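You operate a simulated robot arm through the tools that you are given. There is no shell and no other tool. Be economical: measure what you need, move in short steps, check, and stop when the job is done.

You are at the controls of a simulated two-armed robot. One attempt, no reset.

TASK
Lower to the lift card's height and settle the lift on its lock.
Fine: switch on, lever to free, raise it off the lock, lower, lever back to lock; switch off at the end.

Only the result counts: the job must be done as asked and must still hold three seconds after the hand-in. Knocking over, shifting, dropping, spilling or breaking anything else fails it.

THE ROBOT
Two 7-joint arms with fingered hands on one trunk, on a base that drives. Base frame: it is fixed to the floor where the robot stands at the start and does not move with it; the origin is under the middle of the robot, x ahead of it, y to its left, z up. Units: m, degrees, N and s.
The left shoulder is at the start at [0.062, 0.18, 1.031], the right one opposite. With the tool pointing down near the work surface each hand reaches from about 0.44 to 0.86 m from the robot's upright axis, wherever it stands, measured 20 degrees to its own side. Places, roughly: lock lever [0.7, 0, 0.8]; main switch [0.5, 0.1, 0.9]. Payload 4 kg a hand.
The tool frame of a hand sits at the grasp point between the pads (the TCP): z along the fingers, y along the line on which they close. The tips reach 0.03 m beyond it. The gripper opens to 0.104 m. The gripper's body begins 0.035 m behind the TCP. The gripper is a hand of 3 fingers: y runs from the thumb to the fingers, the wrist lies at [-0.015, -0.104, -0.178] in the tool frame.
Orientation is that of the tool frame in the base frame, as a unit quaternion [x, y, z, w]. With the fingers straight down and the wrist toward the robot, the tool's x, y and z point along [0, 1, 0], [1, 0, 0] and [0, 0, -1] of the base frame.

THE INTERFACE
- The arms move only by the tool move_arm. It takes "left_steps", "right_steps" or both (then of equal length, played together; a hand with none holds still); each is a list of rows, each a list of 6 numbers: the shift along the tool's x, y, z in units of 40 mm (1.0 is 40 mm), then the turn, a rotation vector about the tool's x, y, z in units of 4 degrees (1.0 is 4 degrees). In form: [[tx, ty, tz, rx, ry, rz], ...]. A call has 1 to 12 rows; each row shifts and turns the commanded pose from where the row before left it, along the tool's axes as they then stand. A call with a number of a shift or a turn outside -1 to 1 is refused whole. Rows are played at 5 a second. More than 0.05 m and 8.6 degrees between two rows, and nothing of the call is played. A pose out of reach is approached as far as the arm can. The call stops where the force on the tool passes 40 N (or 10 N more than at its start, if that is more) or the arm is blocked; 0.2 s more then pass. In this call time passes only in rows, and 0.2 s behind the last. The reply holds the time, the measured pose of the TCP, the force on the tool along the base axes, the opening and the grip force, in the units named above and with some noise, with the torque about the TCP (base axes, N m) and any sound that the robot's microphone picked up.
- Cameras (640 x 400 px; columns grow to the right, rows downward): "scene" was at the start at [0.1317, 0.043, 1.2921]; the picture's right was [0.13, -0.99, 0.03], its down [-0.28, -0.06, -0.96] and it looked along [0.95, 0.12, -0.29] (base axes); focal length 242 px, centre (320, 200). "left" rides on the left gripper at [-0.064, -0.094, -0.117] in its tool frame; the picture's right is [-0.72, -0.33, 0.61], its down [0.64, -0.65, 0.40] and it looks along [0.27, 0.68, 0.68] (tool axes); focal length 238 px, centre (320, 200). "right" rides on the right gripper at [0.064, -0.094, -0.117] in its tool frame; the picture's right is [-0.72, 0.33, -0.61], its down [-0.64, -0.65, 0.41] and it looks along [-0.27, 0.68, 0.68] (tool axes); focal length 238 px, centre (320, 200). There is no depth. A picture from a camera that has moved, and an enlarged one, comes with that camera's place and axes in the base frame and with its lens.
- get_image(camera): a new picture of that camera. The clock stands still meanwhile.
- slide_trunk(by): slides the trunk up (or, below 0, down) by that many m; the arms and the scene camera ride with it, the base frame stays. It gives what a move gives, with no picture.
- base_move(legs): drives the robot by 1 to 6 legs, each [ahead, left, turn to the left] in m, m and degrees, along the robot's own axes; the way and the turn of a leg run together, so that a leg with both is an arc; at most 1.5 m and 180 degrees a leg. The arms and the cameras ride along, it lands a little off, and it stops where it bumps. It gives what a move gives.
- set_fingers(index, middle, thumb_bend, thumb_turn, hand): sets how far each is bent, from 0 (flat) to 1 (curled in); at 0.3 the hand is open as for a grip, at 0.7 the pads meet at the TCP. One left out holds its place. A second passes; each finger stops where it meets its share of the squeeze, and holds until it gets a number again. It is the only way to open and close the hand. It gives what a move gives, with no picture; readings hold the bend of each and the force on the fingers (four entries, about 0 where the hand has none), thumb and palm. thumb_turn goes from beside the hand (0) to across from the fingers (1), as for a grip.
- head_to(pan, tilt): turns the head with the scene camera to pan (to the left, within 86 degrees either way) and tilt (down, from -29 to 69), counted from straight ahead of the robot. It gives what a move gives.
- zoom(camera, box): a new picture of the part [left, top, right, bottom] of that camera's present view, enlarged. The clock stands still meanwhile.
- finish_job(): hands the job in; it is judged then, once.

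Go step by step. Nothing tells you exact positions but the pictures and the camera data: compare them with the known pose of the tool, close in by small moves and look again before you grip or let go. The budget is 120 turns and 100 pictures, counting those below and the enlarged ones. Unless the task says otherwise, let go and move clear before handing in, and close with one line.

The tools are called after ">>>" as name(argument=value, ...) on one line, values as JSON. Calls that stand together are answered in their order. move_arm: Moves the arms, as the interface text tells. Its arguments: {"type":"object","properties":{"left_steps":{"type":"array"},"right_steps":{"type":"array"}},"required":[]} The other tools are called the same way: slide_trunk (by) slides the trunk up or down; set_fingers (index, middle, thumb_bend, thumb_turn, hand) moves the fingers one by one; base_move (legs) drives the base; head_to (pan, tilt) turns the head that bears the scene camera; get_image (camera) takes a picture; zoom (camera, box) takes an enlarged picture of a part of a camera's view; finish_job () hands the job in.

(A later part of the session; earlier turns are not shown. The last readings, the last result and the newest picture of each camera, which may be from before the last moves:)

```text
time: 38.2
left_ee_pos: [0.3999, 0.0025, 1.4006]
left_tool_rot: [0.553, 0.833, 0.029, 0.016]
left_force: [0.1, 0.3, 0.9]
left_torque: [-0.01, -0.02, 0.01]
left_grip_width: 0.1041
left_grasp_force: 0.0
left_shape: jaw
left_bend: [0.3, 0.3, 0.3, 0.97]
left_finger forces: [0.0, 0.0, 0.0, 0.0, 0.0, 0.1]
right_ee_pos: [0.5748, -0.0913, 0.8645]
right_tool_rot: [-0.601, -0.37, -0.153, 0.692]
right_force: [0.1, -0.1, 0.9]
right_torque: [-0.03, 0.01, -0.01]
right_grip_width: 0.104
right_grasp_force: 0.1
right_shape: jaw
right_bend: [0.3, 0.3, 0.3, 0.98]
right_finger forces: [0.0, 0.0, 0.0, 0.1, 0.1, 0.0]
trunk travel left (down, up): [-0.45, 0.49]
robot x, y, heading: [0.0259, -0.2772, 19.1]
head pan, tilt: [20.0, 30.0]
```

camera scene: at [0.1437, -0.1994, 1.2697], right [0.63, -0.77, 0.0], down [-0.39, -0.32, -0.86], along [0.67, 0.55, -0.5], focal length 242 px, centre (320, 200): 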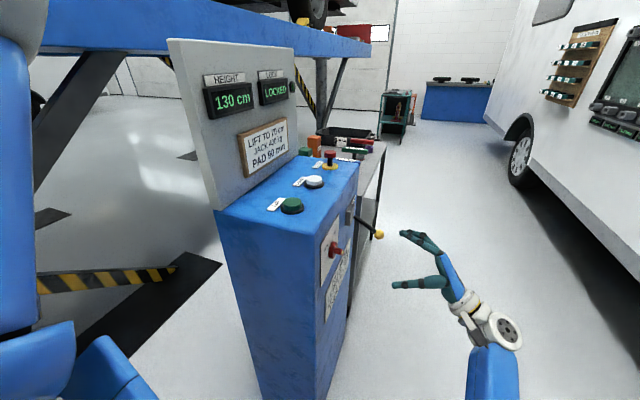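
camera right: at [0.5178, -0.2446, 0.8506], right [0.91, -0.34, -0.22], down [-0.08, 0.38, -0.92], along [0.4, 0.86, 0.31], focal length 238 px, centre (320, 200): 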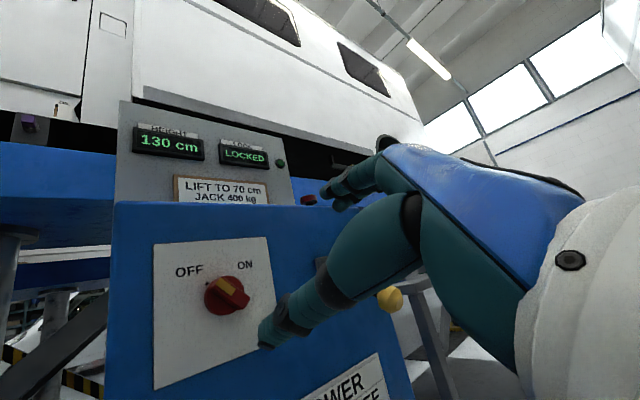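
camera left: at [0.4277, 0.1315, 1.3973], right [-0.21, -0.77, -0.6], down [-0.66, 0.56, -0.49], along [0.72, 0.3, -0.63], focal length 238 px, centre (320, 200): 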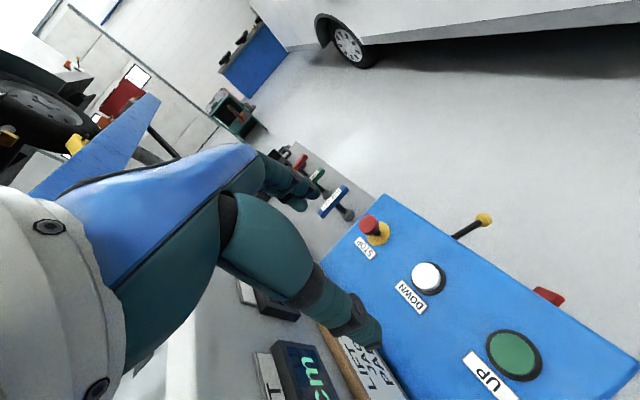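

The turn is within reach. I'll rotate back to the OFF alignment and check the aim.

>>> move_arm(right_steps=[[0, 0, 0, 0, 0, -1], [0, 0, 0, 0, 0, -1], [0, 0, 0, 0, 0, -1], [0, 0, 0, 0, 0, -1], [0, 0, 0, 0, 0, -1], [0, 0, 0, 0, 0, -1], [0, 0, 0, 0, 0, -1], [0, 0, 0, 0, 0, -1], [0, 0, 0, 0, 0, -1], [0, 0, 0, 0, 0, -1], [0, 0, 0, 0, 0, -1], [0, 0, 0, 0, 0, -1]])

>>> move_arm(right_steps=[[0, 0, 0, 0, 0, -1], [0, 0, 0, 0, 0, -1], [0, 0, 0, 0, 0, -1], [0, 0, 0, 0, 0, -1], [0, 0, 0, 0, 0, -1], [0, 0, 0, 0, 0, -1], [0, 0, 0, 0, 0, -1], [0, 0, 0, 0, 0, -1], [0, 0, 0, 0, 0, -1], [0, 0, 0, 0, 0, -1]])

>>> get_image(camera="right")

```text
time: 40.8
left_ee_pos: [0.4011, 0.0012, 1.4009]
left_tool_rot: [0.553, 0.833, 0.03, 0.016]
left_force: [0.3, 0.7, -0.5]
left_torque: [0.05, 0.0, 0.0]
left_grip_width: 0.1041
left_grasp_force: 0.2
left_shape: jaw
left_bend: [0.3, 0.3, 0.3, 0.97]
left_finger forces: [0.1, 0.0, 0.0, 0.0, 0.0, 0.1]
right_ee_pos: [0.5748, -0.092, 0.8648]
right_tool_rot: [0.397, 0.582, 0.422, -0.57]
right_force: [0.4, 0.2, 0.7]
right_torque: [-0.01, 0.02, 0.02]
right_grip_width: 0.1038
right_grasp_force: 0.0
right_shape: jaw
right_bend: [0.3, 0.3, 0.3, 0.98]
right_finger forces: [0.0, 0.0, 0.0, 0.0, 0.1, 0.0]
trunk travel left (down, up): [-0.45, 0.49]
robot x, y, heading: [0.0231, -0.2746, 19.4]
head pan, tilt: [20.0, 30.0]
```

```text
time: 43.0
left_ee_pos: [0.3992, 0.0017, 1.4017]
left_tool_rot: [0.553, 0.832, 0.029, 0.017]
left_force: [-0.1, 1.2, 0.6]
left_torque: [0.02, 0.0, -0.01]
left_grip_width: 0.104
left_grasp_force: 0.1
left_shape: jaw
left_bend: [0.3, 0.3, 0.3, 0.97]
left_finger forces: [0.0, 0.0, 0.0, 0.1, 0.1, 0.1]
right_ee_pos: [0.5735, -0.0914, 0.8659]
right_tool_rot: [0.175, 0.683, 0.591, -0.391]
right_force: [0.1, 0.4, -0.4]
right_torque: [0.02, 0.02, 0.01]
right_grip_width: 0.1041
right_grasp_force: 0.1
right_shape: jaw
right_bend: [0.3, 0.3, 0.3, 0.98]
right_finger forces: [0.1, 0.1, 0.0, 0.0, 0.1, 0.0]
trunk travel left (down, up): [-0.45, 0.49]
robot x, y, heading: [0.0274, -0.2722, 19.3]
head pan, tilt: [20.0, 30.0]
```

```text
70 pictures are left
camera right: at [0.5062, -0.239, 0.8479], right [0.89, -0.34, -0.32], down [-0.18, 0.37, -0.91], along [0.43, 0.87, 0.26], focal length 238 px, centre (320, 200)
```

right: 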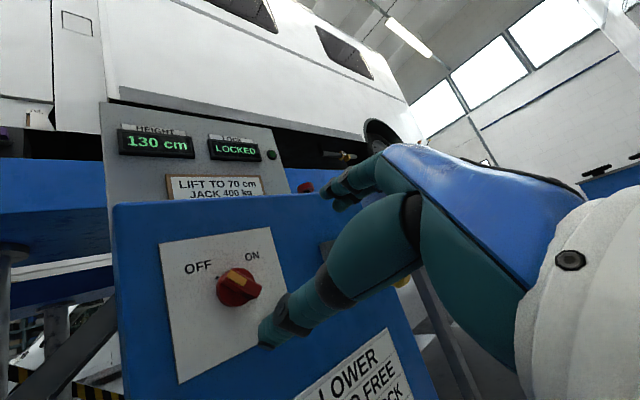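

Aim is good. I'll advance part of the way and look again.

>>> move_arm(right_steps=[[-0.07, -0.065, 0.6, 0, 0, 0], [-0.07, -0.065, 0.6, 0, 0, 0], [0, 0, 0.6, 0, 0, 0], [0, 0, 0.5, 0, 0, 0]])

>>> get_image(camera="right")

>>> zoom(camera="scene", box=[290, 190, 450, 290])

```text
time: 44.0
left_ee_pos: [0.3986, 0.0026, 1.4019]
left_tool_rot: [0.553, 0.833, 0.029, 0.016]
left_force: [-0.2, 0.4, 0.9]
left_torque: [0.0, -0.03, 0.0]
left_grip_width: 0.1041
left_grasp_force: 0.1
left_shape: jaw
left_bend: [0.3, 0.3, 0.3, 0.97]
left_finger forces: [0.1, 0.0, 0.0, 0.0, 0.0, 0.0]
right_ee_pos: [0.5526, -0.0193, 0.8429]
right_tool_rot: [0.184, 0.699, 0.58, -0.376]
right_force: [-0.7, 0.5, -0.5]
right_torque: [-0.03, 0.01, 0.0]
right_grip_width: 0.1038
right_grasp_force: 0.1
right_shape: jaw
right_bend: [0.3, 0.3, 0.3, 0.98]
right_finger forces: [0.0, 0.1, 0.0, 0.1, 0.0, 0.0]
trunk travel left (down, up): [-0.45, 0.49]
robot x, y, heading: [0.03, -0.2726, 19.4]
head pan, tilt: [20.0, 30.0]
```

```text
69 pictures are left
camera right: at [0.4822, -0.1658, 0.8321], right [0.88, -0.37, -0.29], down [-0.16, 0.33, -0.93], along [0.44, 0.87, 0.23], focal length 238 px, centre (320, 200)
```

right: 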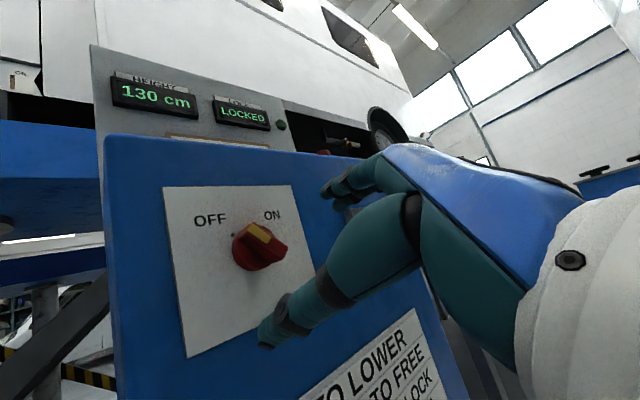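

```text
4.00 times, centred on (370, 240) of scene
camera zoom: at [0.144, -0.1992, 1.2696], right [0.63, -0.77, 0.0], down [-0.39, -0.32, -0.86], along [0.67, 0.55, -0.5], focal length 966 px, centre (120, 40)
```

zoom: 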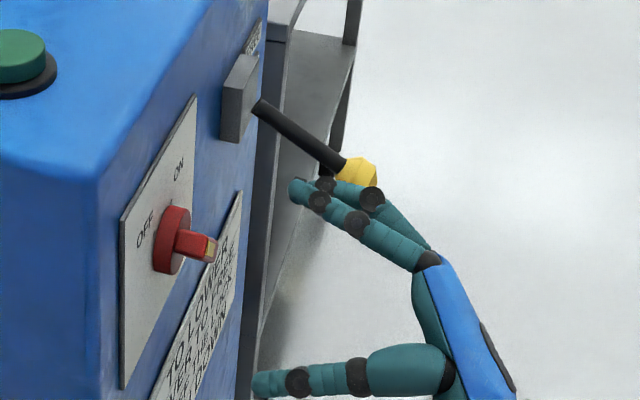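

The hand fell a couple of centimetres short of the commanded pose, so the arm is too folded this close. I'll shift the base 0.13 m to the right to give it room.

>>> base_move(legs=[[0, -0.13, 0]])

>>> get_image(camera="scene")

```text
time: 45.3
left_ee_pos: [0.4397, -0.1106, 1.3995]
left_tool_rot: [0.552, 0.833, 0.027, 0.019]
left_force: [-0.3, 0.2, -0.8]
left_torque: [0.01, 0.02, 0.01]
left_grip_width: 0.104
left_grasp_force: 0.1
left_shape: jaw
left_bend: [0.3, 0.3, 0.3, 0.97]
left_finger forces: [0.0, 0.1, 0.1, 0.1, 0.0, 0.0]
right_ee_pos: [0.5942, -0.1346, 0.8468]
right_tool_rot: [0.182, 0.7, 0.58, -0.376]
right_force: [-0.4, 0.3, 0.6]
right_torque: [-0.04, -0.03, 0.03]
right_grip_width: 0.1042
right_grasp_force: 0.0
right_shape: jaw
right_bend: [0.3, 0.3, 0.3, 0.98]
right_finger forces: [0.0, 0.0, 0.0, 0.0, 0.0, 0.1]
trunk travel left (down, up): [-0.45, 0.49]
robot x, y, heading: [0.0721, -0.3934, 19.4]
head pan, tilt: [20.0, 30.0]
```

```text
67 pictures are left
camera scene: at [0.1825, -0.3096, 1.2692], right [0.63, -0.77, 0.01], down [-0.39, -0.33, -0.86], along [0.67, 0.54, -0.51], focal length 242 px, centre (320, 200)
```

scene: 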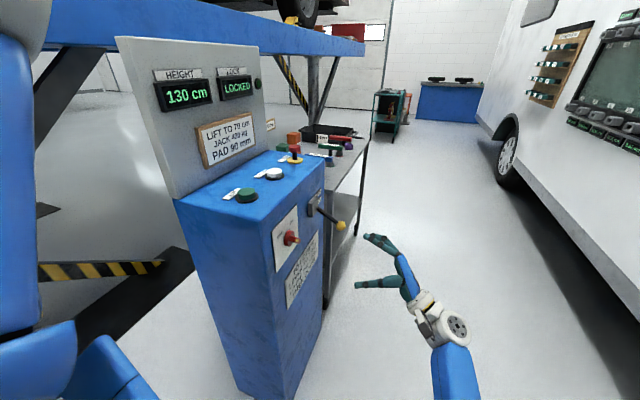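

I'll nudge slightly to see where the commanded pose stands.

>>> move_arm(right_steps=[[0, 0, 0.1, 0, 0, 0], [0, 0, 0.1, 0, 0, 0]])

```text
time: 45.9
left_ee_pos: [0.4371, -0.1123, 1.3991]
left_tool_rot: [0.552, 0.833, 0.028, 0.02]
left_force: [-0.1, 1.2, -0.4]
left_torque: [-0.06, -0.03, 0.02]
left_grip_width: 0.1038
left_grasp_force: 0.0
left_shape: jaw
left_bend: [0.3, 0.3, 0.3, 0.97]
left_finger forces: [0.0, 0.0, 0.1, 0.1, 0.1, 0.0]
right_ee_pos: [0.5948, -0.133, 0.8416]
right_tool_rot: [0.184, 0.706, 0.575, -0.37]
right_force: [0.3, -0.1, 0.6]
right_torque: [-0.01, 0.03, -0.01]
right_grip_width: 0.104
right_grasp_force: 0.1
right_shape: jaw
right_bend: [0.3, 0.3, 0.3, 0.98]
right_finger forces: [0.1, 0.1, 0.0, 0.1, 0.0, 0.1]
trunk travel left (down, up): [-0.45, 0.49]
robot x, y, heading: [0.0735, -0.3932, 19.4]
head pan, tilt: [20.0, 30.0]
```

I moved the wrong way: the limit is reaching leftward across the body. I'll retract the hand, then drive the base left toward the console instead.

>>> move_arm(right_steps=[[0, 0, -0.9, 0, 0, 0], [0, 0, -0.9, 0, 0, 0], [0, 0, -0.9, 0, 0, 0], [0, 0, -0.9, 0, 0, 0], [0, 0, -0.9, 0, 0, 0], [0, 0, -0.9, 0, 0, 0], [0, 0, -0.9, 0, 0, 0]])

>>> base_move(legs=[[0, 0.23, 0]])

>>> get_image(camera="scene")

>>> get_image(camera="right")

```text
time: 47.5
left_ee_pos: [0.4409, -0.1255, 1.4015]
left_tool_rot: [0.553, 0.832, 0.031, 0.015]
left_force: [0.7, -0.3, -0.3]
left_torque: [-0.01, -0.02, 0.0]
left_grip_width: 0.1041
left_grasp_force: 0.1
left_shape: jaw
left_bend: [0.3, 0.3, 0.3, 0.97]
left_finger forces: [0.0, 0.0, 0.1, 0.1, 0.0, 0.0]
right_ee_pos: [0.673, -0.3747, 0.8561]
right_tool_rot: [0.18, 0.697, 0.583, -0.377]
right_force: [0.1, -0.3, -0.2]
right_torque: [0.01, 0.03, 0.01]
right_grip_width: 0.1037
right_grasp_force: 0.1
right_shape: jaw
right_bend: [0.3, 0.3, 0.3, 0.98]
right_finger forces: [0.1, 0.1, 0.0, 0.1, 0.0, 0.0]
trunk travel left (down, up): [-0.45, 0.49]
robot x, y, heading: [0.0674, -0.3932, 19.1]
head pan, tilt: [20.0, 30.0]
```

```text
time: 49.2
left_ee_pos: [0.3708, 0.0787, 1.4032]
left_tool_rot: [0.555, 0.831, 0.034, 0.011]
left_force: [0.4, -0.7, 0.3]
left_torque: [0.04, 0.03, -0.03]
left_grip_width: 0.1038
left_grasp_force: 0.0
left_shape: jaw
left_bend: [0.3, 0.3, 0.3, 0.97]
left_finger forces: [0.0, 0.1, 0.1, 0.0, 0.1, 0.0]
right_ee_pos: [0.5987, -0.1664, 0.8558]
right_tool_rot: [0.181, 0.693, 0.586, -0.378]
right_force: [0.1, -1.2, 0.1]
right_torque: [-0.01, 0.03, 0.02]
right_grip_width: 0.104
right_grasp_force: 0.0
right_shape: jaw
right_bend: [0.3, 0.3, 0.3, 0.98]
right_finger forces: [0.1, 0.0, 0.0, 0.1, 0.0, 0.0]
trunk travel left (down, up): [-0.45, 0.49]
robot x, y, heading: [-0.0101, -0.1798, 19.1]
head pan, tilt: [20.0, 30.0]
```

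```text
66 pictures are left
camera scene: at [0.115, -0.1162, 1.2699], right [0.63, -0.78, -0.01], down [-0.39, -0.31, -0.87], along [0.67, 0.55, -0.5], focal length 242 px, centre (320, 200)
```

scene: 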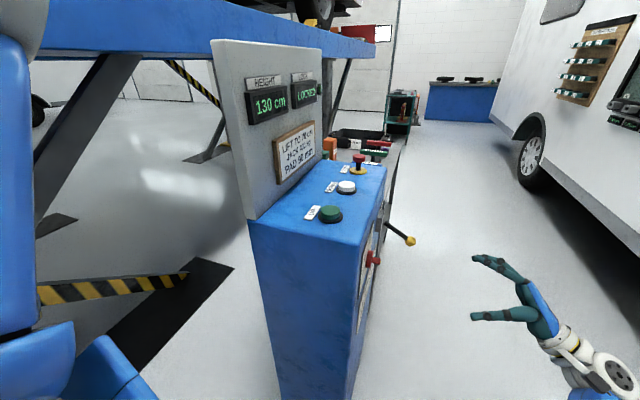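

```text
65 pictures are left
camera right: at [0.529, -0.313, 0.8413], right [0.88, -0.36, -0.29], down [-0.17, 0.35, -0.92], along [0.44, 0.87, 0.25], focal length 238 px, centre (320, 200)
```

right: 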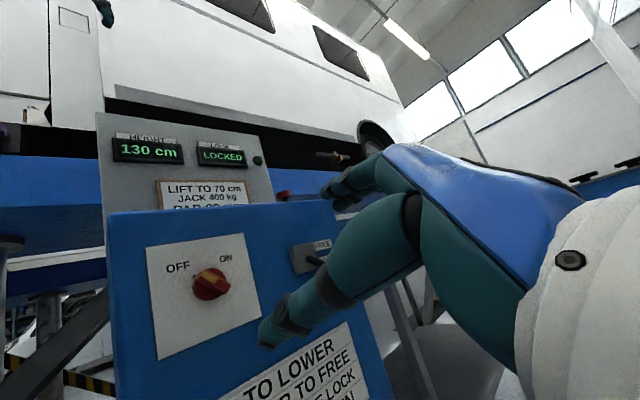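

Now the knob is in a comfortable place. I'll advance to just short of the bar.

>>> move_arm(right_steps=[[0.035, 0.017, 0.62, -0.25, 0.27, 0], [0.035, 0.017, 0.62, 0, 0, 0], [0.035, 0.017, 0.62, 0, 0, 0], [0.035, 0.017, 0.62, 0, 0, 0], [0.035, 0.017, 0.62, 0, 0, 0], [0.035, 0.017, 0.62, 0, 0, 0]])

>>> get_image(camera="right")

>>> zoom(camera="scene", box=[330, 190, 490, 290])

```text
time: 50.6
left_ee_pos: [0.3647, 0.0898, 1.4023]
left_tool_rot: [0.553, 0.832, 0.031, 0.015]
left_force: [0.4, -0.5, 0.1]
left_torque: [0.01, 0.01, 0.02]
left_grip_width: 0.1039
left_grasp_force: 0.1
left_shape: jaw
left_bend: [0.3, 0.3, 0.3, 0.97]
left_finger forces: [0.0, 0.1, 0.0, 0.1, 0.1, 0.0]
right_ee_pos: [0.546, -0.0179, 0.8661]
right_tool_rot: [0.178, 0.687, 0.591, -0.382]
right_force: [-0.7, -0.1, 0.7]
right_torque: [-0.01, -0.01, 0.0]
right_grip_width: 0.1041
right_grasp_force: 0.0
right_shape: jaw
right_bend: [0.3, 0.3, 0.3, 0.98]
right_finger forces: [0.0, 0.0, 0.0, 0.1, 0.1, 0.0]
trunk travel left (down, up): [-0.45, 0.49]
robot x, y, heading: [-0.0066, -0.1772, 19.2]
head pan, tilt: [20.0, 30.0]
```

```text
64 pictures are left
camera right: at [0.4759, -0.1653, 0.8499], right [0.88, -0.36, -0.3], down [-0.17, 0.36, -0.92], along [0.44, 0.86, 0.26], focal length 238 px, centre (320, 200)
```

right: 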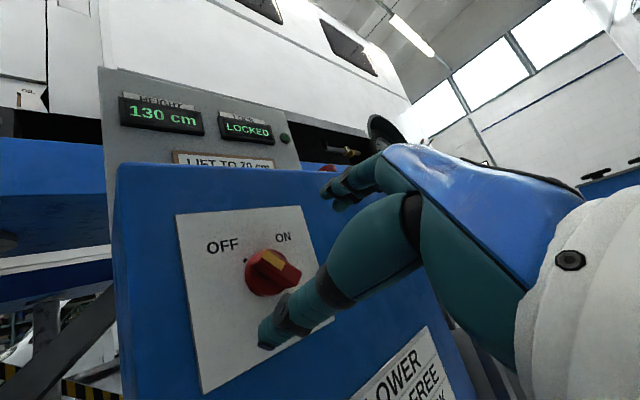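

```text
4.00 times, centred on (410, 240) of scene
camera zoom: at [0.1108, -0.1046, 1.2697], right [0.63, -0.78, 0.0], down [-0.39, -0.32, -0.86], along [0.67, 0.55, -0.5], focal length 966 px, centre (-40, 40)
```

zoom: 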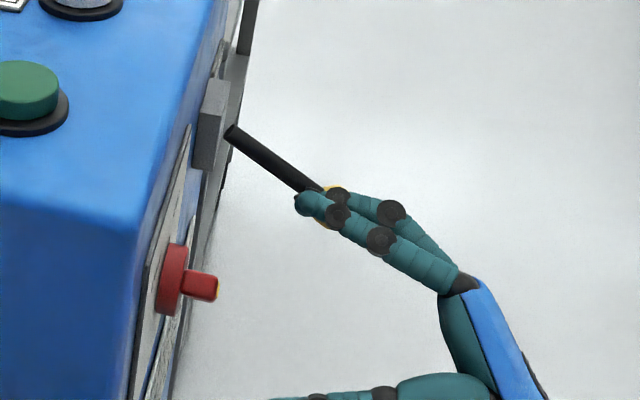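

Tracking is good now. I'll make the last 5 cm so the fingers straddle the bar.

>>> move_arm(right_steps=[[-0.06, -0.04, 0.4, 0, 0, 0], [-0.06, -0.03, 0.4, 0, 0, 0], [0, 0, 0.4, 0, 0, 0]])

>>> get_image(camera="right")

>>> zoom(camera="scene", box=[330, 190, 490, 290])

```text
time: 51.4
left_ee_pos: [0.3648, 0.092, 1.4025]
left_tool_rot: [0.554, 0.832, 0.032, 0.016]
left_force: [-0.2, -0.6, 0.4]
left_torque: [0.0, 0.01, -0.02]
left_grip_width: 0.1041
left_grasp_force: 0.1
left_shape: jaw
left_bend: [0.3, 0.3, 0.3, 0.97]
left_finger forces: [0.0, 0.1, 0.1, 0.0, 0.0, 0.0]
right_ee_pos: [0.5331, 0.0276, 0.8588]
right_tool_rot: [0.18, 0.689, 0.591, -0.38]
right_force: [0.4, 0.2, -0.9]
right_torque: [-0.01, -0.03, -0.01]
right_grip_width: 0.1039
right_grasp_force: 0.0
right_shape: jaw
right_bend: [0.3, 0.3, 0.3, 0.98]
right_finger forces: [0.1, 0.0, 0.0, 0.0, 0.1, 0.0]
trunk travel left (down, up): [-0.45, 0.49]
robot x, y, heading: [-0.0089, -0.1776, 19.2]
head pan, tilt: [20.0, 30.0]
```

```text
62 pictures are left
camera right: at [0.4625, -0.1187, 0.8432], right [0.88, -0.36, -0.3], down [-0.17, 0.36, -0.92], along [0.44, 0.86, 0.26], focal length 238 px, centre (320, 200)
```

right: 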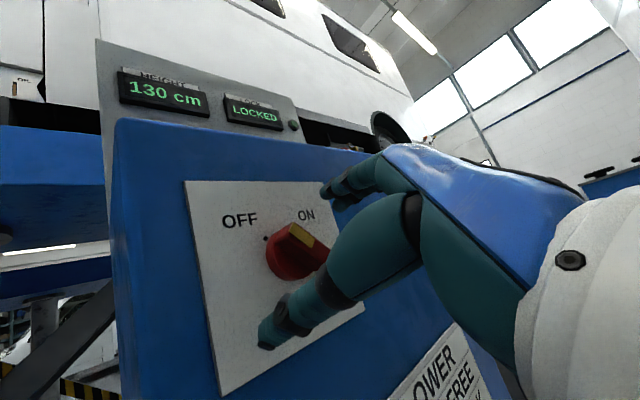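

```text
4.00 times, centred on (410, 240) of scene
camera zoom: at [0.1105, -0.1034, 1.2697], right [0.63, -0.78, 0.0], down [-0.39, -0.32, -0.86], along [0.67, 0.55, -0.5], focal length 966 px, centre (-40, 40)
```

zoom: 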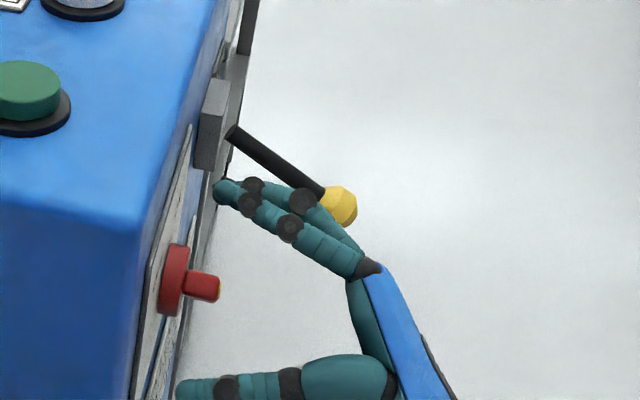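

The fingers straddle the bar with tips a little off the disc. I'll close gradually.

>>> set_fingers(hand="right", index=0.55, middle=0.55, thumb_bend=0.55)

>>> get_image(camera="right")

>>> zoom(camera="scene", box=[330, 190, 490, 290])

```text
time: 52.4
left_ee_pos: [0.3643, 0.0909, 1.4038]
left_tool_rot: [0.554, 0.832, 0.031, 0.016]
left_force: [-0.2, 0.2, -0.1]
left_torque: [0.0, -0.01, -0.03]
left_grip_width: 0.1038
left_grasp_force: 0.0
left_shape: jaw
left_bend: [0.3, 0.3, 0.3, 0.97]
left_finger forces: [0.0, 0.0, 0.1, 0.1, 0.0, 0.0]
right_ee_pos: [0.5334, 0.0277, 0.8589]
right_tool_rot: [0.178, 0.689, 0.591, -0.381]
right_force: [-0.5, 0.1, 0.2]
right_torque: [0.0, 0.0, 0.02]
right_grip_width: 0.0398
right_grasp_force: 0.1
right_shape: fingers
right_bend: [0.55, 0.55, 0.55, 0.98]
right_finger forces: [0.1, 0.0, 0.0, 0.0, 0.0, 0.1]
trunk travel left (down, up): [-0.45, 0.49]
robot x, y, heading: [-0.0067, -0.1786, 19.3]
head pan, tilt: [20.0, 30.0]
```

```text
60 pictures are left
camera right: at [0.4625, -0.1191, 0.8434], right [0.88, -0.36, -0.3], down [-0.17, 0.36, -0.92], along [0.44, 0.86, 0.26], focal length 238 px, centre (320, 200)
```

right: 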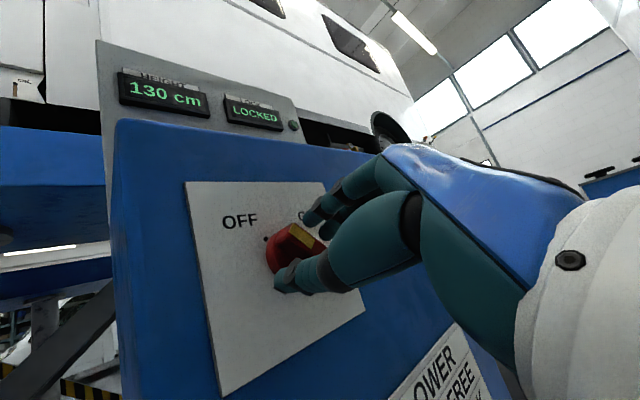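

```text
4.00 times, centred on (410, 240) of scene
camera zoom: at [0.1106, -0.1038, 1.2697], right [0.63, -0.77, 0.0], down [-0.39, -0.32, -0.86], along [0.67, 0.55, -0.5], focal length 966 px, centre (-40, 40)
```

zoom: 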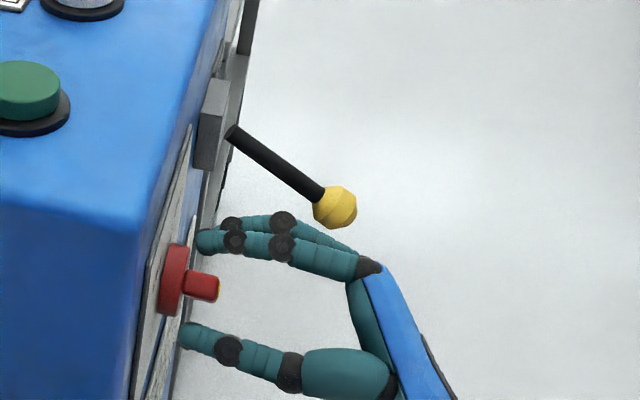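

The bar lies between thumb and fingers. I'll close onto it.

>>> set_fingers(hand="right", index=0.68, middle=0.68, thumb_bend=0.68)

>>> get_image(camera="right")

```text
time: 53.4
left_ee_pos: [0.3647, 0.0921, 1.4026]
left_tool_rot: [0.554, 0.832, 0.032, 0.017]
left_force: [-0.1, 0.0, 0.4]
left_torque: [-0.01, 0.01, 0.01]
left_grip_width: 0.1042
left_grasp_force: 0.1
left_shape: jaw
left_bend: [0.3, 0.3, 0.3, 0.97]
left_finger forces: [0.1, 0.1, 0.1, 0.1, 0.0, 0.0]
right_ee_pos: [0.5333, 0.0272, 0.8589]
right_tool_rot: [0.18, 0.688, 0.591, -0.381]
right_force: [2.1, 0.9, 1.7]
right_torque: [0.05, -0.02, -0.07]
right_grip_width: 0.0122
right_grasp_force: 2.8
right_shape: fingers
right_bend: [0.65, 0.66, 0.66, 0.97]
right_finger forces: [2.2, 2.4, 0.1, 0.0, 1.7, 0.0]
trunk travel left (down, up): [-0.45, 0.49]
robot x, y, heading: [-0.0103, -0.1793, 19.3]
head pan, tilt: [20.0, 30.0]
```

```text
58 pictures are left
camera right: at [0.4627, -0.1189, 0.8435], right [0.88, -0.36, -0.3], down [-0.17, 0.36, -0.92], along [0.44, 0.86, 0.26], focal length 238 px, centre (320, 200)
```

right: 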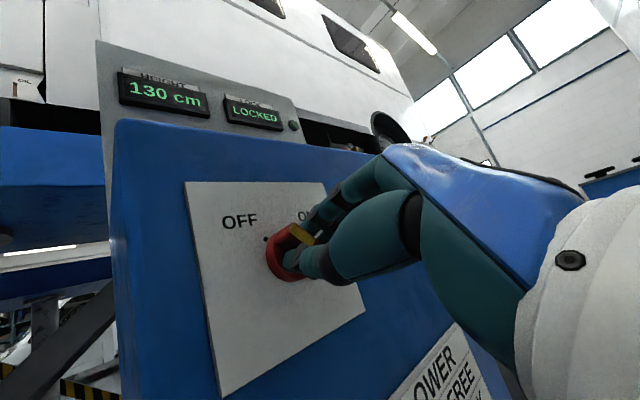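

Gripped with light force. I'll squeeze a bit more and turn 48° first.

>>> set_fingers(hand="right", index=0.76, middle=0.76, thumb_bend=0.76)

>>> move_arm(right_steps=[[0, 0, 0, 0, 0, 1], [0, 0, 0, 0, 0, 1], [0, 0, 0, 0, 0, 1], [0, 0, 0, 0, 0, 1], [0, 0, 0, 0, 0, 1], [0, 0, 0, 0, 0, 1], [0, 0, 0, 0, 0, 1], [0, 0, 0, 0, 0, 1], [0, 0, 0, 0, 0, 1], [0, 0, 0, 0, 0, 1], [0, 0, 0, 0, 0, 1], [0, 0, 0, 0, 0, 1]])

>>> get_image(camera="right")

```text
time: 54.4
left_ee_pos: [0.3662, 0.0942, 1.4022]
left_tool_rot: [0.553, 0.832, 0.03, 0.016]
left_force: [-0.5, -0.6, -0.7]
left_torque: [0.0, -0.02, -0.02]
left_grip_width: 0.1041
left_grasp_force: 0.1
left_shape: jaw
left_bend: [0.3, 0.3, 0.3, 0.97]
left_finger forces: [0.0, 0.0, 0.0, 0.0, 0.0, 0.0]
right_ee_pos: [0.5346, 0.0292, 0.8575]
right_tool_rot: [0.179, 0.689, 0.591, -0.381]
right_force: [9.0, 11.9, 1.5]
right_torque: [-0.04, 0.01, -0.18]
right_grip_width: 0.0096
right_grasp_force: 17.4
right_shape: fingers
right_bend: [0.73, 0.73, 0.69, 0.96]
right_finger forces: [14.3, 9.1, 0.0, 0.1, 11.4, 0.1]
trunk travel left (down, up): [-0.45, 0.49]
robot x, y, heading: [-0.0068, -0.1785, 19.1]
head pan, tilt: [20.0, 30.0]
```

```text
time: 57.0
left_ee_pos: [0.3662, 0.0936, 1.4013]
left_tool_rot: [0.553, 0.832, 0.03, 0.015]
left_force: [-0.6, 0.1, 0.0]
left_torque: [0.0, 0.0, -0.01]
left_grip_width: 0.1041
left_grasp_force: 0.2
left_shape: jaw
left_bend: [0.3, 0.3, 0.3, 0.97]
left_finger forces: [0.0, 0.0, 0.0, 0.1, 0.1, 0.0]
right_ee_pos: [0.5329, 0.0302, 0.8563]
right_tool_rot: [-0.444, -0.555, -0.384, 0.589]
right_force: [3.2, 6.4, -5.1]
right_torque: [0.0, -0.02, -0.01]
right_grip_width: 0.0093
right_grasp_force: 16.8
right_shape: fingers
right_bend: [0.73, 0.73, 0.69, 0.96]
right_finger forces: [12.8, 7.4, 0.0, 0.0, 13.7, 0.0]
trunk travel left (down, up): [-0.45, 0.49]
robot x, y, heading: [-0.0112, -0.1759, 19.1]
head pan, tilt: [20.0, 30.0]
```

```text
57 pictures are left
camera right: at [0.486, -0.108, 0.9311], right [0.44, -0.51, -0.74], down [-0.8, 0.15, -0.58], along [0.41, 0.85, -0.34], focal length 238 px, centre (320, 200)
```

right: 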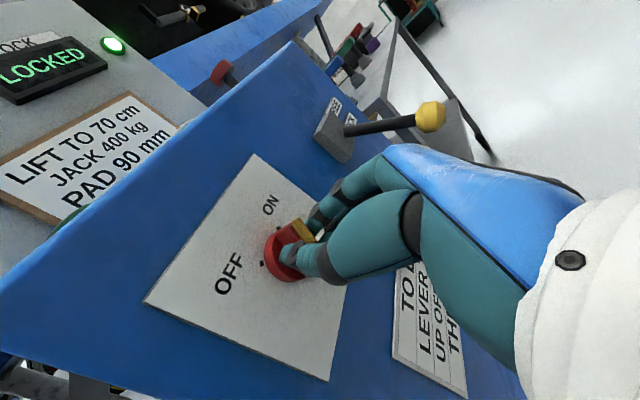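

The knob turns and the green lamp has already lit. I'll finish the quarter turn.

>>> move_arm(right_steps=[[0, 0, 0, 0, 0, 1], [0, 0, 0, 0, 0, 1], [0, 0, 0, 0, 0, 1], [0, 0, 0, 0, 0, 1], [0, 0, 0, 0, 0, 1], [0, 0, 0, 0, 0, 1], [0, 0, 0, 0, 0, 1], [0, 0, 0, 0, 0, 1], [0, 0, 0, 0, 0, 1], [0, 0, 0, 0, 0, 1]])

>>> get_image(camera="right")

```text
time: 59.2
left_ee_pos: [0.3653, 0.0933, 1.4018]
left_tool_rot: [0.554, 0.832, 0.032, 0.016]
left_force: [1.1, -0.2, 0.3]
left_torque: [0.02, 0.01, -0.02]
left_grip_width: 0.1039
left_grasp_force: 0.0
left_shape: jaw
left_bend: [0.3, 0.3, 0.3, 0.97]
left_finger forces: [0.1, 0.0, 0.1, 0.1, 0.0, 0.0]
right_ee_pos: [0.5325, 0.0286, 0.8582]
right_tool_rot: [-0.607, -0.37, -0.161, 0.685]
right_force: [-1.5, 4.3, -9.3]
right_torque: [-0.02, -0.21, 0.08]
right_grip_width: 0.0096
right_grasp_force: 17.7
right_shape: fingers
right_bend: [0.74, 0.73, 0.68, 0.98]
right_finger forces: [9.3, 12.0, 0.0, 0.0, 14.7, 0.0]
trunk travel left (down, up): [-0.45, 0.49]
robot x, y, heading: [-0.0125, -0.1745, 19.1]
head pan, tilt: [20.0, 30.0]
```

```text
56 pictures are left
camera right: at [0.5501, -0.087, 0.9715], right [-0.08, -0.68, -0.73], down [-1.0, 0.1, 0.01], along [0.06, 0.73, -0.68], focal length 238 px, centre (320, 200)
```

right: 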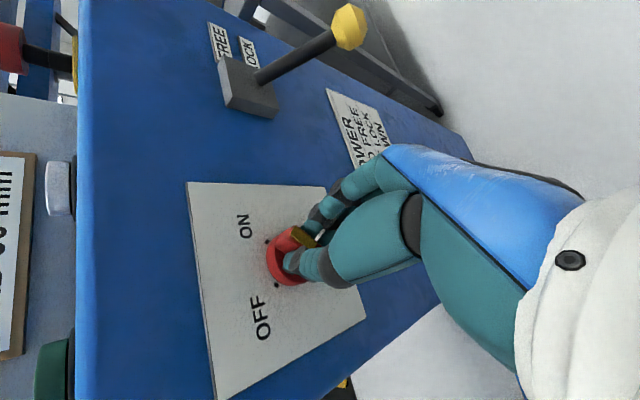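

The knob now points to ON. I'll release and back straight off.

>>> set_fingers(hand="right", index=0.5, middle=0.5, thumb_bend=0.5)

>>> move_arm(right_steps=[[0, 0, -0.7, 0, 0, 0], [0, 0, -0.9, 0, 0, 0], [0, 0, -0.9, 0, 0, 0], [0, 0, -0.9, 0, 0, 0], [0, 0, -0.9, 0, 0, 0]])

>>> get_image(camera="right")

>>> get_image(camera="scene")

```text
time: 60.2
left_ee_pos: [0.3657, 0.0909, 1.4025]
left_tool_rot: [0.554, 0.832, 0.032, 0.016]
left_force: [0.2, -0.3, 0.6]
left_torque: [0.04, 0.01, 0.01]
left_grip_width: 0.1039
left_grasp_force: 0.0
left_shape: jaw
left_bend: [0.3, 0.3, 0.3, 0.97]
left_finger forces: [0.1, 0.1, 0.0, 0.0, 0.0, 0.0]
right_ee_pos: [0.5327, 0.0282, 0.8589]
right_tool_rot: [-0.607, -0.371, -0.16, 0.685]
right_force: [-0.8, -0.3, 0.8]
right_torque: [-0.01, 0.0, -0.01]
right_grip_width: 0.0515
right_grasp_force: 0.0
right_shape: fingers
right_bend: [0.5, 0.5, 0.5, 0.98]
right_finger forces: [0.1, 0.0, 0.1, 0.0, 0.0, 0.0]
trunk travel left (down, up): [-0.45, 0.49]
robot x, y, heading: [-0.01, -0.18, 19.2]
head pan, tilt: [20.0, 30.0]
```

```text
time: 61.4
left_ee_pos: [0.3649, 0.0895, 1.4021]
left_tool_rot: [0.553, 0.832, 0.032, 0.015]
left_force: [0.6, -0.2, 0.1]
left_torque: [-0.03, -0.01, 0.01]
left_grip_width: 0.1039
left_grasp_force: 0.1
left_shape: jaw
left_bend: [0.3, 0.3, 0.3, 0.97]
left_finger forces: [0.0, 0.1, 0.0, 0.0, 0.1, 0.0]
right_ee_pos: [0.5885, -0.1351, 0.8591]
right_tool_rot: [-0.605, -0.372, -0.16, 0.685]
right_force: [-0.1, -0.2, -0.8]
right_torque: [-0.03, 0.0, -0.02]
right_grip_width: 0.0515
right_grasp_force: 0.1
right_shape: fingers
right_bend: [0.5, 0.5, 0.5, 0.98]
right_finger forces: [0.1, 0.0, 0.0, 0.0, 0.0, 0.0]
trunk travel left (down, up): [-0.45, 0.49]
robot x, y, heading: [-0.0102, -0.1781, 19.0]
head pan, tilt: [20.0, 30.0]
```

```text
55 pictures are left
camera right: at [0.6044, -0.2518, 0.9713], right [-0.07, -0.68, -0.73], down [-1.0, 0.1, 0.01], along [0.06, 0.73, -0.68], focal length 238 px, centre (320, 200)
```

right: 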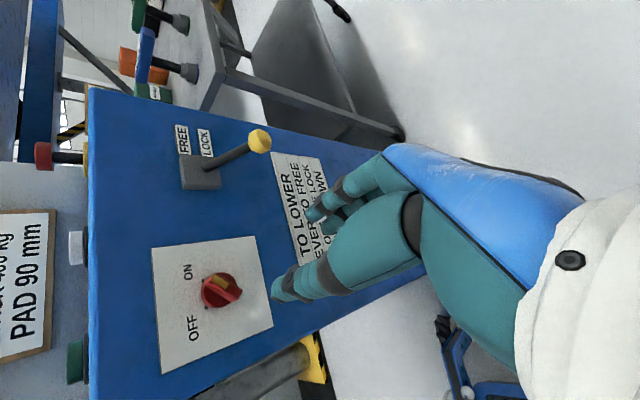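

```text
54 pictures are left
camera scene: at [0.1114, -0.1062, 1.2697], right [0.63, -0.77, 0.0], down [-0.39, -0.32, -0.87], along [0.67, 0.55, -0.5], focal length 242 px, centre (320, 200)
```

scene: 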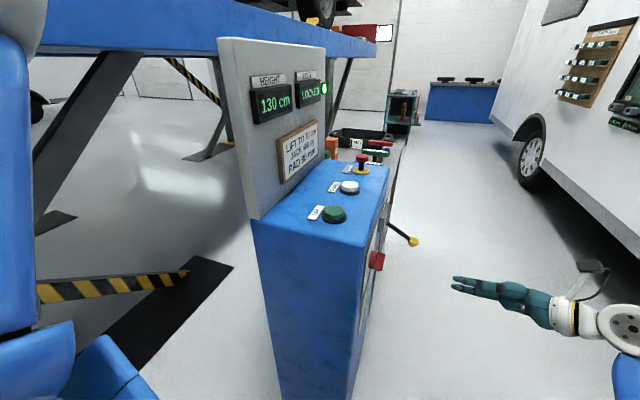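

Power is on (lamp lit). The lever's knob is near [0.711, 0.036, 0.81] and its pivot about [0.69, 0.12, 0.855]; I'll turn the hand so thumb is above and fingers below, and place it in front of the lever.

>>> move_arm(right_steps=[[0, 0, 0, 0, 0, 1], [0, 0, 0, 0, 0, 1], [0, 0, 0, 0, 0, 1], [0, 0, 0, 0, 0, 1], [0, 0, 0, 0, 0, 1], [0, 0, 0, 0, 0, 1], [0, 0, 0, 0, 0, 1], [0, 0, 0, 0, 0, 1], [0, 0, 0, 0, 0, 1], [0, 0, 0, 0, 0, 1], [0, 0, 0, 0, 0, 1], [0, 0, 0, 0, 0, 0.25]])

>>> set_fingers(hand="right", index=0.4, middle=0.4, thumb_bend=0.4)

>>> move_arm(right_steps=[[0.86, 0.24, -0.05, 0, 0, 0], [0.86, 0.24, -0.05, 0, 0, 0], [0.86, 0.24, -0.05, 0, 0, 0], [0.86, 0.24, -0.05, 0, 0, 0], [0.86, 0.24, 0, 0, 0, 0]])

>>> get_image(camera="right")

>>> get_image(camera="scene")

```text
time: 64.0
left_ee_pos: [0.3646, 0.0907, 1.4024]
left_tool_rot: [0.554, 0.832, 0.032, 0.015]
left_force: [-0.6, -0.4, 0.0]
left_torque: [-0.01, -0.01, -0.02]
left_grip_width: 0.104
left_grasp_force: 0.1
left_shape: jaw
left_bend: [0.3, 0.3, 0.3, 0.97]
left_finger forces: [0.0, 0.1, 0.0, 0.0, 0.0, 0.1]
right_ee_pos: [0.5866, -0.1353, 0.8613]
right_tool_rot: [0.702, 0.11, -0.114, -0.694]
right_force: [0.2, -0.4, 0.4]
right_torque: [0.0, -0.02, -0.01]
right_grip_width: 0.0518
right_grasp_force: 0.0
right_shape: fingers
right_bend: [0.5, 0.5, 0.5, 0.98]
right_finger forces: [0.0, 0.0, 0.1, 0.0, 0.1, 0.0]
trunk travel left (down, up): [-0.45, 0.49]
robot x, y, heading: [-0.0062, -0.1804, 19.3]
head pan, tilt: [20.0, 30.0]
```

```text
time: 65.0
left_ee_pos: [0.3652, 0.0901, 1.4032]
left_tool_rot: [0.554, 0.832, 0.032, 0.015]
left_force: [0.6, -0.3, -1.1]
left_torque: [-0.06, 0.01, 0.0]
left_grip_width: 0.1041
left_grasp_force: 0.0
left_shape: jaw
left_bend: [0.3, 0.3, 0.3, 0.97]
left_finger forces: [0.1, 0.0, 0.1, 0.0, 0.0, 0.0]
right_ee_pos: [0.5861, -0.1347, 0.8606]
right_tool_rot: [0.702, 0.109, -0.114, -0.694]
right_force: [0.0, 0.5, -0.5]
right_torque: [0.02, -0.01, 0.02]
right_grip_width: 0.0775
right_grasp_force: 0.0
right_shape: fingers
right_bend: [0.4, 0.4, 0.4, 0.98]
right_finger forces: [0.0, 0.1, 0.0, 0.1, 0.0, 0.0]
trunk travel left (down, up): [-0.45, 0.49]
robot x, y, heading: [-0.0101, -0.1763, 19.4]
head pan, tilt: [20.0, 30.0]
```

```text
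time: 66.2
left_ee_pos: [0.3645, 0.0928, 1.4027]
left_tool_rot: [0.553, 0.832, 0.032, 0.017]
left_force: [0.1, 0.3, -0.7]
left_torque: [0.01, 0.0, 0.02]
left_grip_width: 0.1039
left_grasp_force: 0.1
left_shape: jaw
left_bend: [0.3, 0.3, 0.3, 0.97]
left_finger forces: [0.0, 0.0, 0.0, 0.0, 0.0, 0.0]
right_ee_pos: [0.7346, -0.0951, 0.8164]
right_tool_rot: [0.703, 0.112, -0.113, -0.694]
right_force: [0.5, -1.1, 0.2]
right_torque: [-0.04, 0.0, -0.01]
right_grip_width: 0.0778
right_grasp_force: 0.1
right_shape: fingers
right_bend: [0.4, 0.4, 0.4, 0.97]
right_finger forces: [0.0, 0.0, 0.0, 0.1, 0.0, 0.0]
right hand out of reach, approached as far as the arm can: row 5
trunk travel left (down, up): [-0.45, 0.49]
robot x, y, heading: [-0.0084, -0.1813, 18.8]
head pan, tilt: [20.0, 30.0]
```

```text
53 pictures are left
camera right: at [0.8306, -0.1844, 0.9118], right [-0.49, -0.81, -0.32], down [-0.74, 0.19, 0.65], along [-0.47, 0.55, -0.69], focal length 238 px, centre (320, 200)
```

right: 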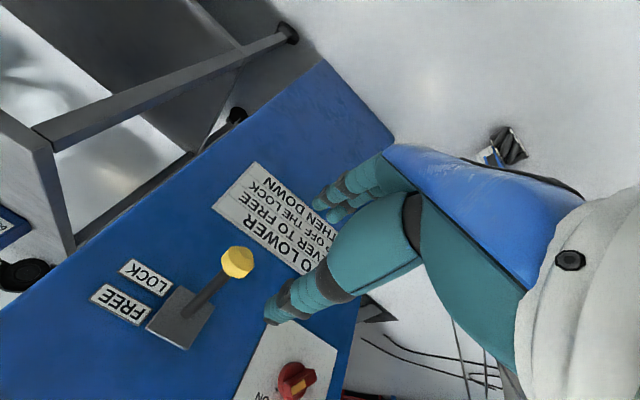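

```text
52 pictures are left
camera scene: at [0.111, -0.1023, 1.2696], right [0.63, -0.77, 0.0], down [-0.39, -0.32, -0.86], along [0.67, 0.55, -0.5], focal length 242 px, centre (320, 200)
```

scene: 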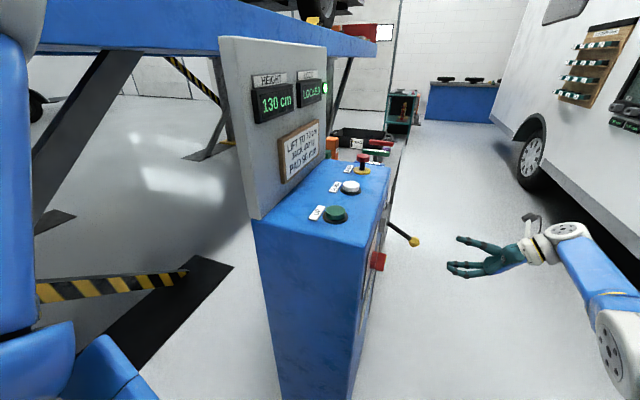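

The lever is slightly out of reach ahead, so I'll drive forward 0.09 m; the hand stays well clear of the lever knob.

>>> base_move(legs=[[0.09, 0, 0]])

>>> get_image(camera="scene")

```text
time: 67.3
left_ee_pos: [0.4507, 0.1182, 1.4033]
left_tool_rot: [0.554, 0.832, 0.032, 0.015]
left_force: [0.2, -0.4, 0.3]
left_torque: [0.0, 0.01, 0.02]
left_grip_width: 0.1037
left_grasp_force: 0.0
left_shape: jaw
left_bend: [0.3, 0.3, 0.3, 0.97]
left_finger forces: [0.1, 0.0, 0.0, 0.0, 0.0, 0.0]
right_ee_pos: [0.8199, -0.069, 0.816]
right_tool_rot: [0.702, 0.11, -0.113, -0.695]
right_force: [-0.1, 0.4, -0.4]
right_torque: [0.01, -0.02, -0.01]
right_grip_width: 0.0779
right_grasp_force: 0.0
right_shape: fingers
right_bend: [0.4, 0.4, 0.4, 0.97]
right_finger forces: [0.1, 0.0, 0.0, 0.0, 0.0, 0.0]
trunk travel left (down, up): [-0.45, 0.49]
robot x, y, heading: [0.0761, -0.1481, 19.1]
head pan, tilt: [20.0, 30.0]
```

```text
51 pictures are left
camera scene: at [0.1964, -0.0762, 1.2699], right [0.63, -0.78, 0.0], down [-0.39, -0.32, -0.87], along [0.67, 0.55, -0.5], focal length 242 px, centre (320, 200)
```

scene: 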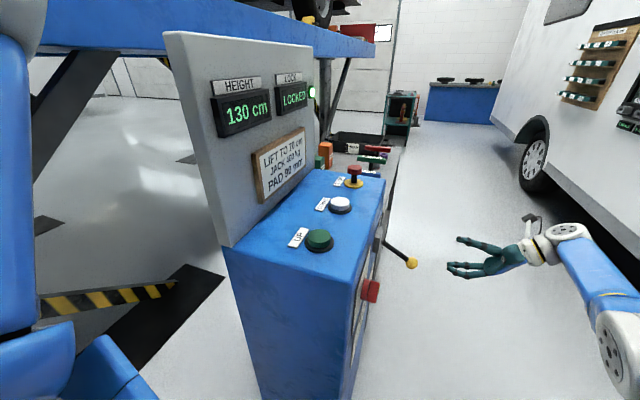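

I'll line the hand up with the lever.

>>> move_arm(right_steps=[[-0.85, 0.14, 0.19, 0, 0, 0], [-0.85, 0.14, 0.19, 0, 0, 0]])

>>> get_image(camera="right")

```text
time: 67.9
left_ee_pos: [0.4477, 0.1172, 1.4035]
left_tool_rot: [0.554, 0.832, 0.033, 0.015]
left_force: [0.3, 0.0, 0.5]
left_torque: [-0.03, -0.01, 0.04]
left_grip_width: 0.1042
left_grasp_force: 0.1
left_shape: jaw
left_bend: [0.3, 0.3, 0.3, 0.97]
left_finger forces: [0.1, 0.0, 0.0, 0.1, 0.0, 0.1]
right_ee_pos: [0.7481, -0.0775, 0.806]
right_tool_rot: [0.701, 0.11, -0.113, -0.695]
right_force: [-0.3, 0.4, 0.3]
right_torque: [-0.01, 0.02, -0.04]
right_grip_width: 0.0779
right_grasp_force: 0.1
right_shape: fingers
right_bend: [0.4, 0.4, 0.4, 0.97]
right_finger forces: [0.1, 0.1, 0.1, 0.0, 0.0, 0.0]
trunk travel left (down, up): [-0.45, 0.49]
robot x, y, heading: [0.0804, -0.1492, 19.2]
head pan, tilt: [20.0, 30.0]
```

```text
50 pictures are left
camera right: at [0.8441, -0.1675, 0.9011], right [-0.49, -0.81, -0.32], down [-0.73, 0.19, 0.65], along [-0.47, 0.55, -0.69], focal length 238 px, centre (320, 200)
```

right: 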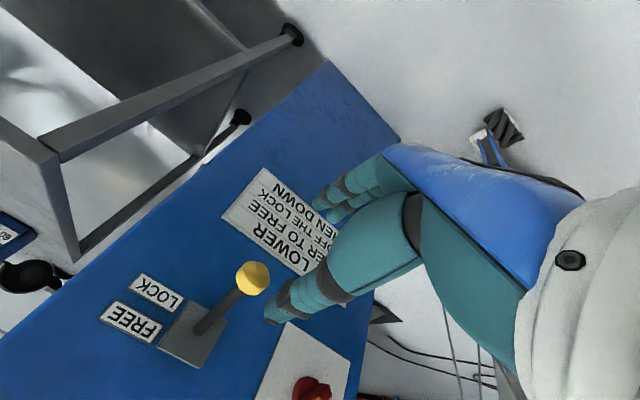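

The lever knob is dead ahead of the gap between thumb and fingers. I'll advance over it.

>>> move_arm(right_steps=[[0, 0, 0.7, 0, 0, 0], [0, 0, 0.7, 0, 0, 0], [0, 0, 0.7, 0, 0, 0], [0, 0, 0.6, 0, 0, 0]])

>>> get_image(camera="right")

>>> zoom(camera="scene", box=[350, 210, 510, 310])

```text
time: 68.9
left_ee_pos: [0.4485, 0.12, 1.4036]
left_tool_rot: [0.555, 0.831, 0.033, 0.017]
left_force: [0.8, 0.1, 0.8]
left_torque: [-0.02, 0.01, -0.02]
left_grip_width: 0.1039
left_grasp_force: 0.1
left_shape: jaw
left_bend: [0.3, 0.3, 0.3, 0.97]
left_finger forces: [0.0, 0.0, 0.1, 0.0, 0.0, 0.0]
right_ee_pos: [0.7148, 0.0285, 0.8054]
right_tool_rot: [0.703, 0.11, -0.113, -0.694]
right_force: [-0.4, 0.3, -0.2]
right_torque: [0.0, -0.03, -0.01]
right_grip_width: 0.0778
right_grasp_force: 0.1
right_shape: fingers
right_bend: [0.4, 0.4, 0.4, 0.97]
right_finger forces: [0.1, 0.0, 0.0, 0.0, 0.1, 0.0]
trunk travel left (down, up): [-0.45, 0.49]
robot x, y, heading: [0.078, -0.1463, 19.0]
head pan, tilt: [20.0, 30.0]
```

```text
49 pictures are left
camera right: at [0.8117, -0.062, 0.8996], right [-0.49, -0.81, -0.32], down [-0.73, 0.19, 0.65], along [-0.47, 0.55, -0.69], focal length 238 px, centre (320, 200)
```

right: 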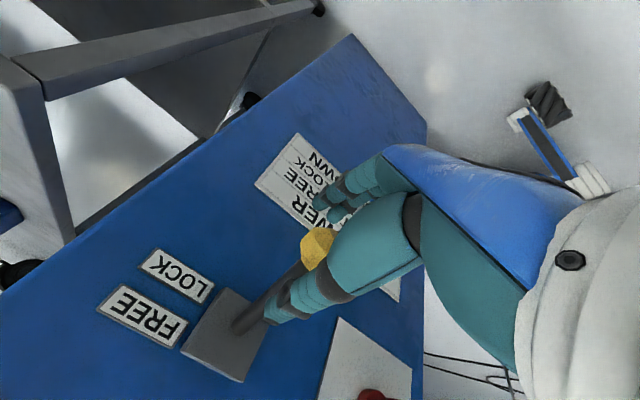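

```text
4.00 times, centred on (430, 260) of scene
camera zoom: at [0.1968, -0.0738, 1.2696], right [0.63, -0.78, 0.0], down [-0.39, -0.32, -0.86], along [0.67, 0.55, -0.5], focal length 966 px, centre (-120, -40)
```

zoom: 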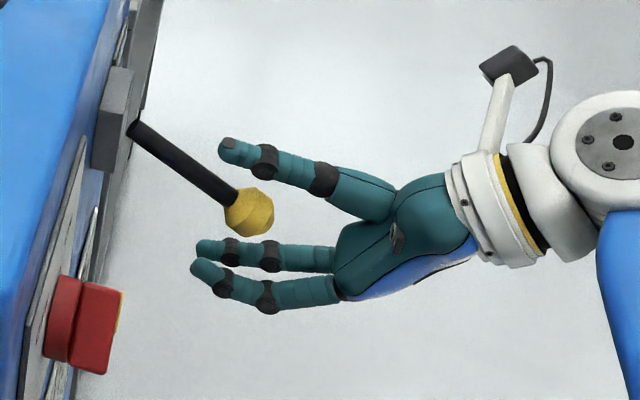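

The lever sits in the gap. I'll raise the hand so the fingers lift it.

>>> move_arm(right_steps=[[0, -0.5, 0, 0, 0, 0], [0, -0.5, 0, 0, 0, 0], [0, -0.5, 0, 0, 0, 0], [0, -0.5, 0, 0, 0, 0], [0, -0.5, 0, 0, 0, 0]])

>>> get_image(camera="scene")

>>> zoom(camera="scene", box=[350, 190, 510, 290])

```text
time: 70.1
left_ee_pos: [0.4499, 0.1205, 1.4026]
left_tool_rot: [0.555, 0.831, 0.032, 0.017]
left_force: [-0.5, -0.7, -0.2]
left_torque: [0.02, 0.0, 0.01]
left_grip_width: 0.1039
left_grasp_force: 0.1
left_shape: jaw
left_bend: [0.3, 0.3, 0.3, 0.97]
left_finger forces: [0.1, 0.0, 0.0, 0.0, 0.0, 0.0]
right_ee_pos: [0.7154, 0.0288, 0.9041]
right_tool_rot: [0.702, 0.11, -0.113, -0.695]
right_force: [1.5, -0.4, -1.2]
right_torque: [0.01, -0.09, 0.01]
right_grip_width: 0.079
right_grasp_force: 1.2
right_shape: fingers
right_bend: [0.39, 0.4, 0.4, 0.97]
right_finger forces: [1.6, 0.0, 0.1, 0.0, 0.0, 0.0]
trunk travel left (down, up): [-0.45, 0.49]
robot x, y, heading: [0.0782, -0.1495, 18.9]
head pan, tilt: [20.0, 30.0]
```

```text
47 pictures are left
camera scene: at [0.198, -0.0744, 1.2695], right [0.63, -0.78, 0.0], down [-0.39, -0.32, -0.86], along [0.67, 0.55, -0.5], focal length 242 px, centre (320, 200)
```

scene: 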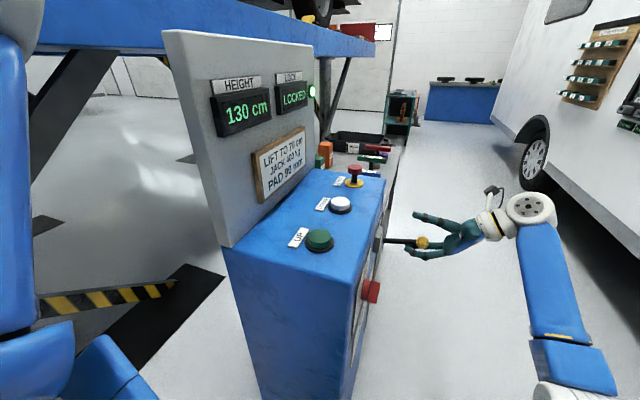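

```text
4.00 times, centred on (430, 240) of scene
camera zoom: at [0.198, -0.0744, 1.2695], right [0.63, -0.78, 0.0], down [-0.39, -0.32, -0.86], along [0.67, 0.55, -0.5], focal length 966 px, centre (-120, 40)
```

zoom: 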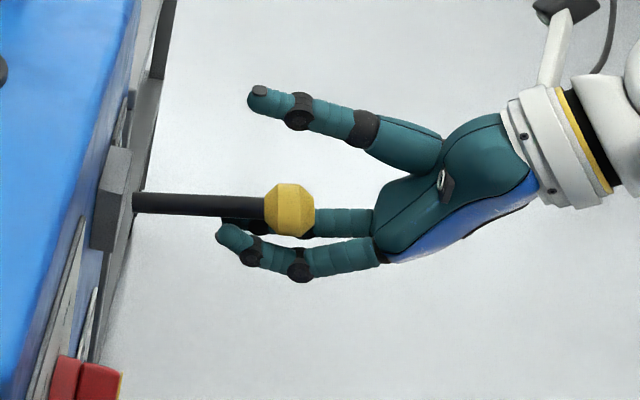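

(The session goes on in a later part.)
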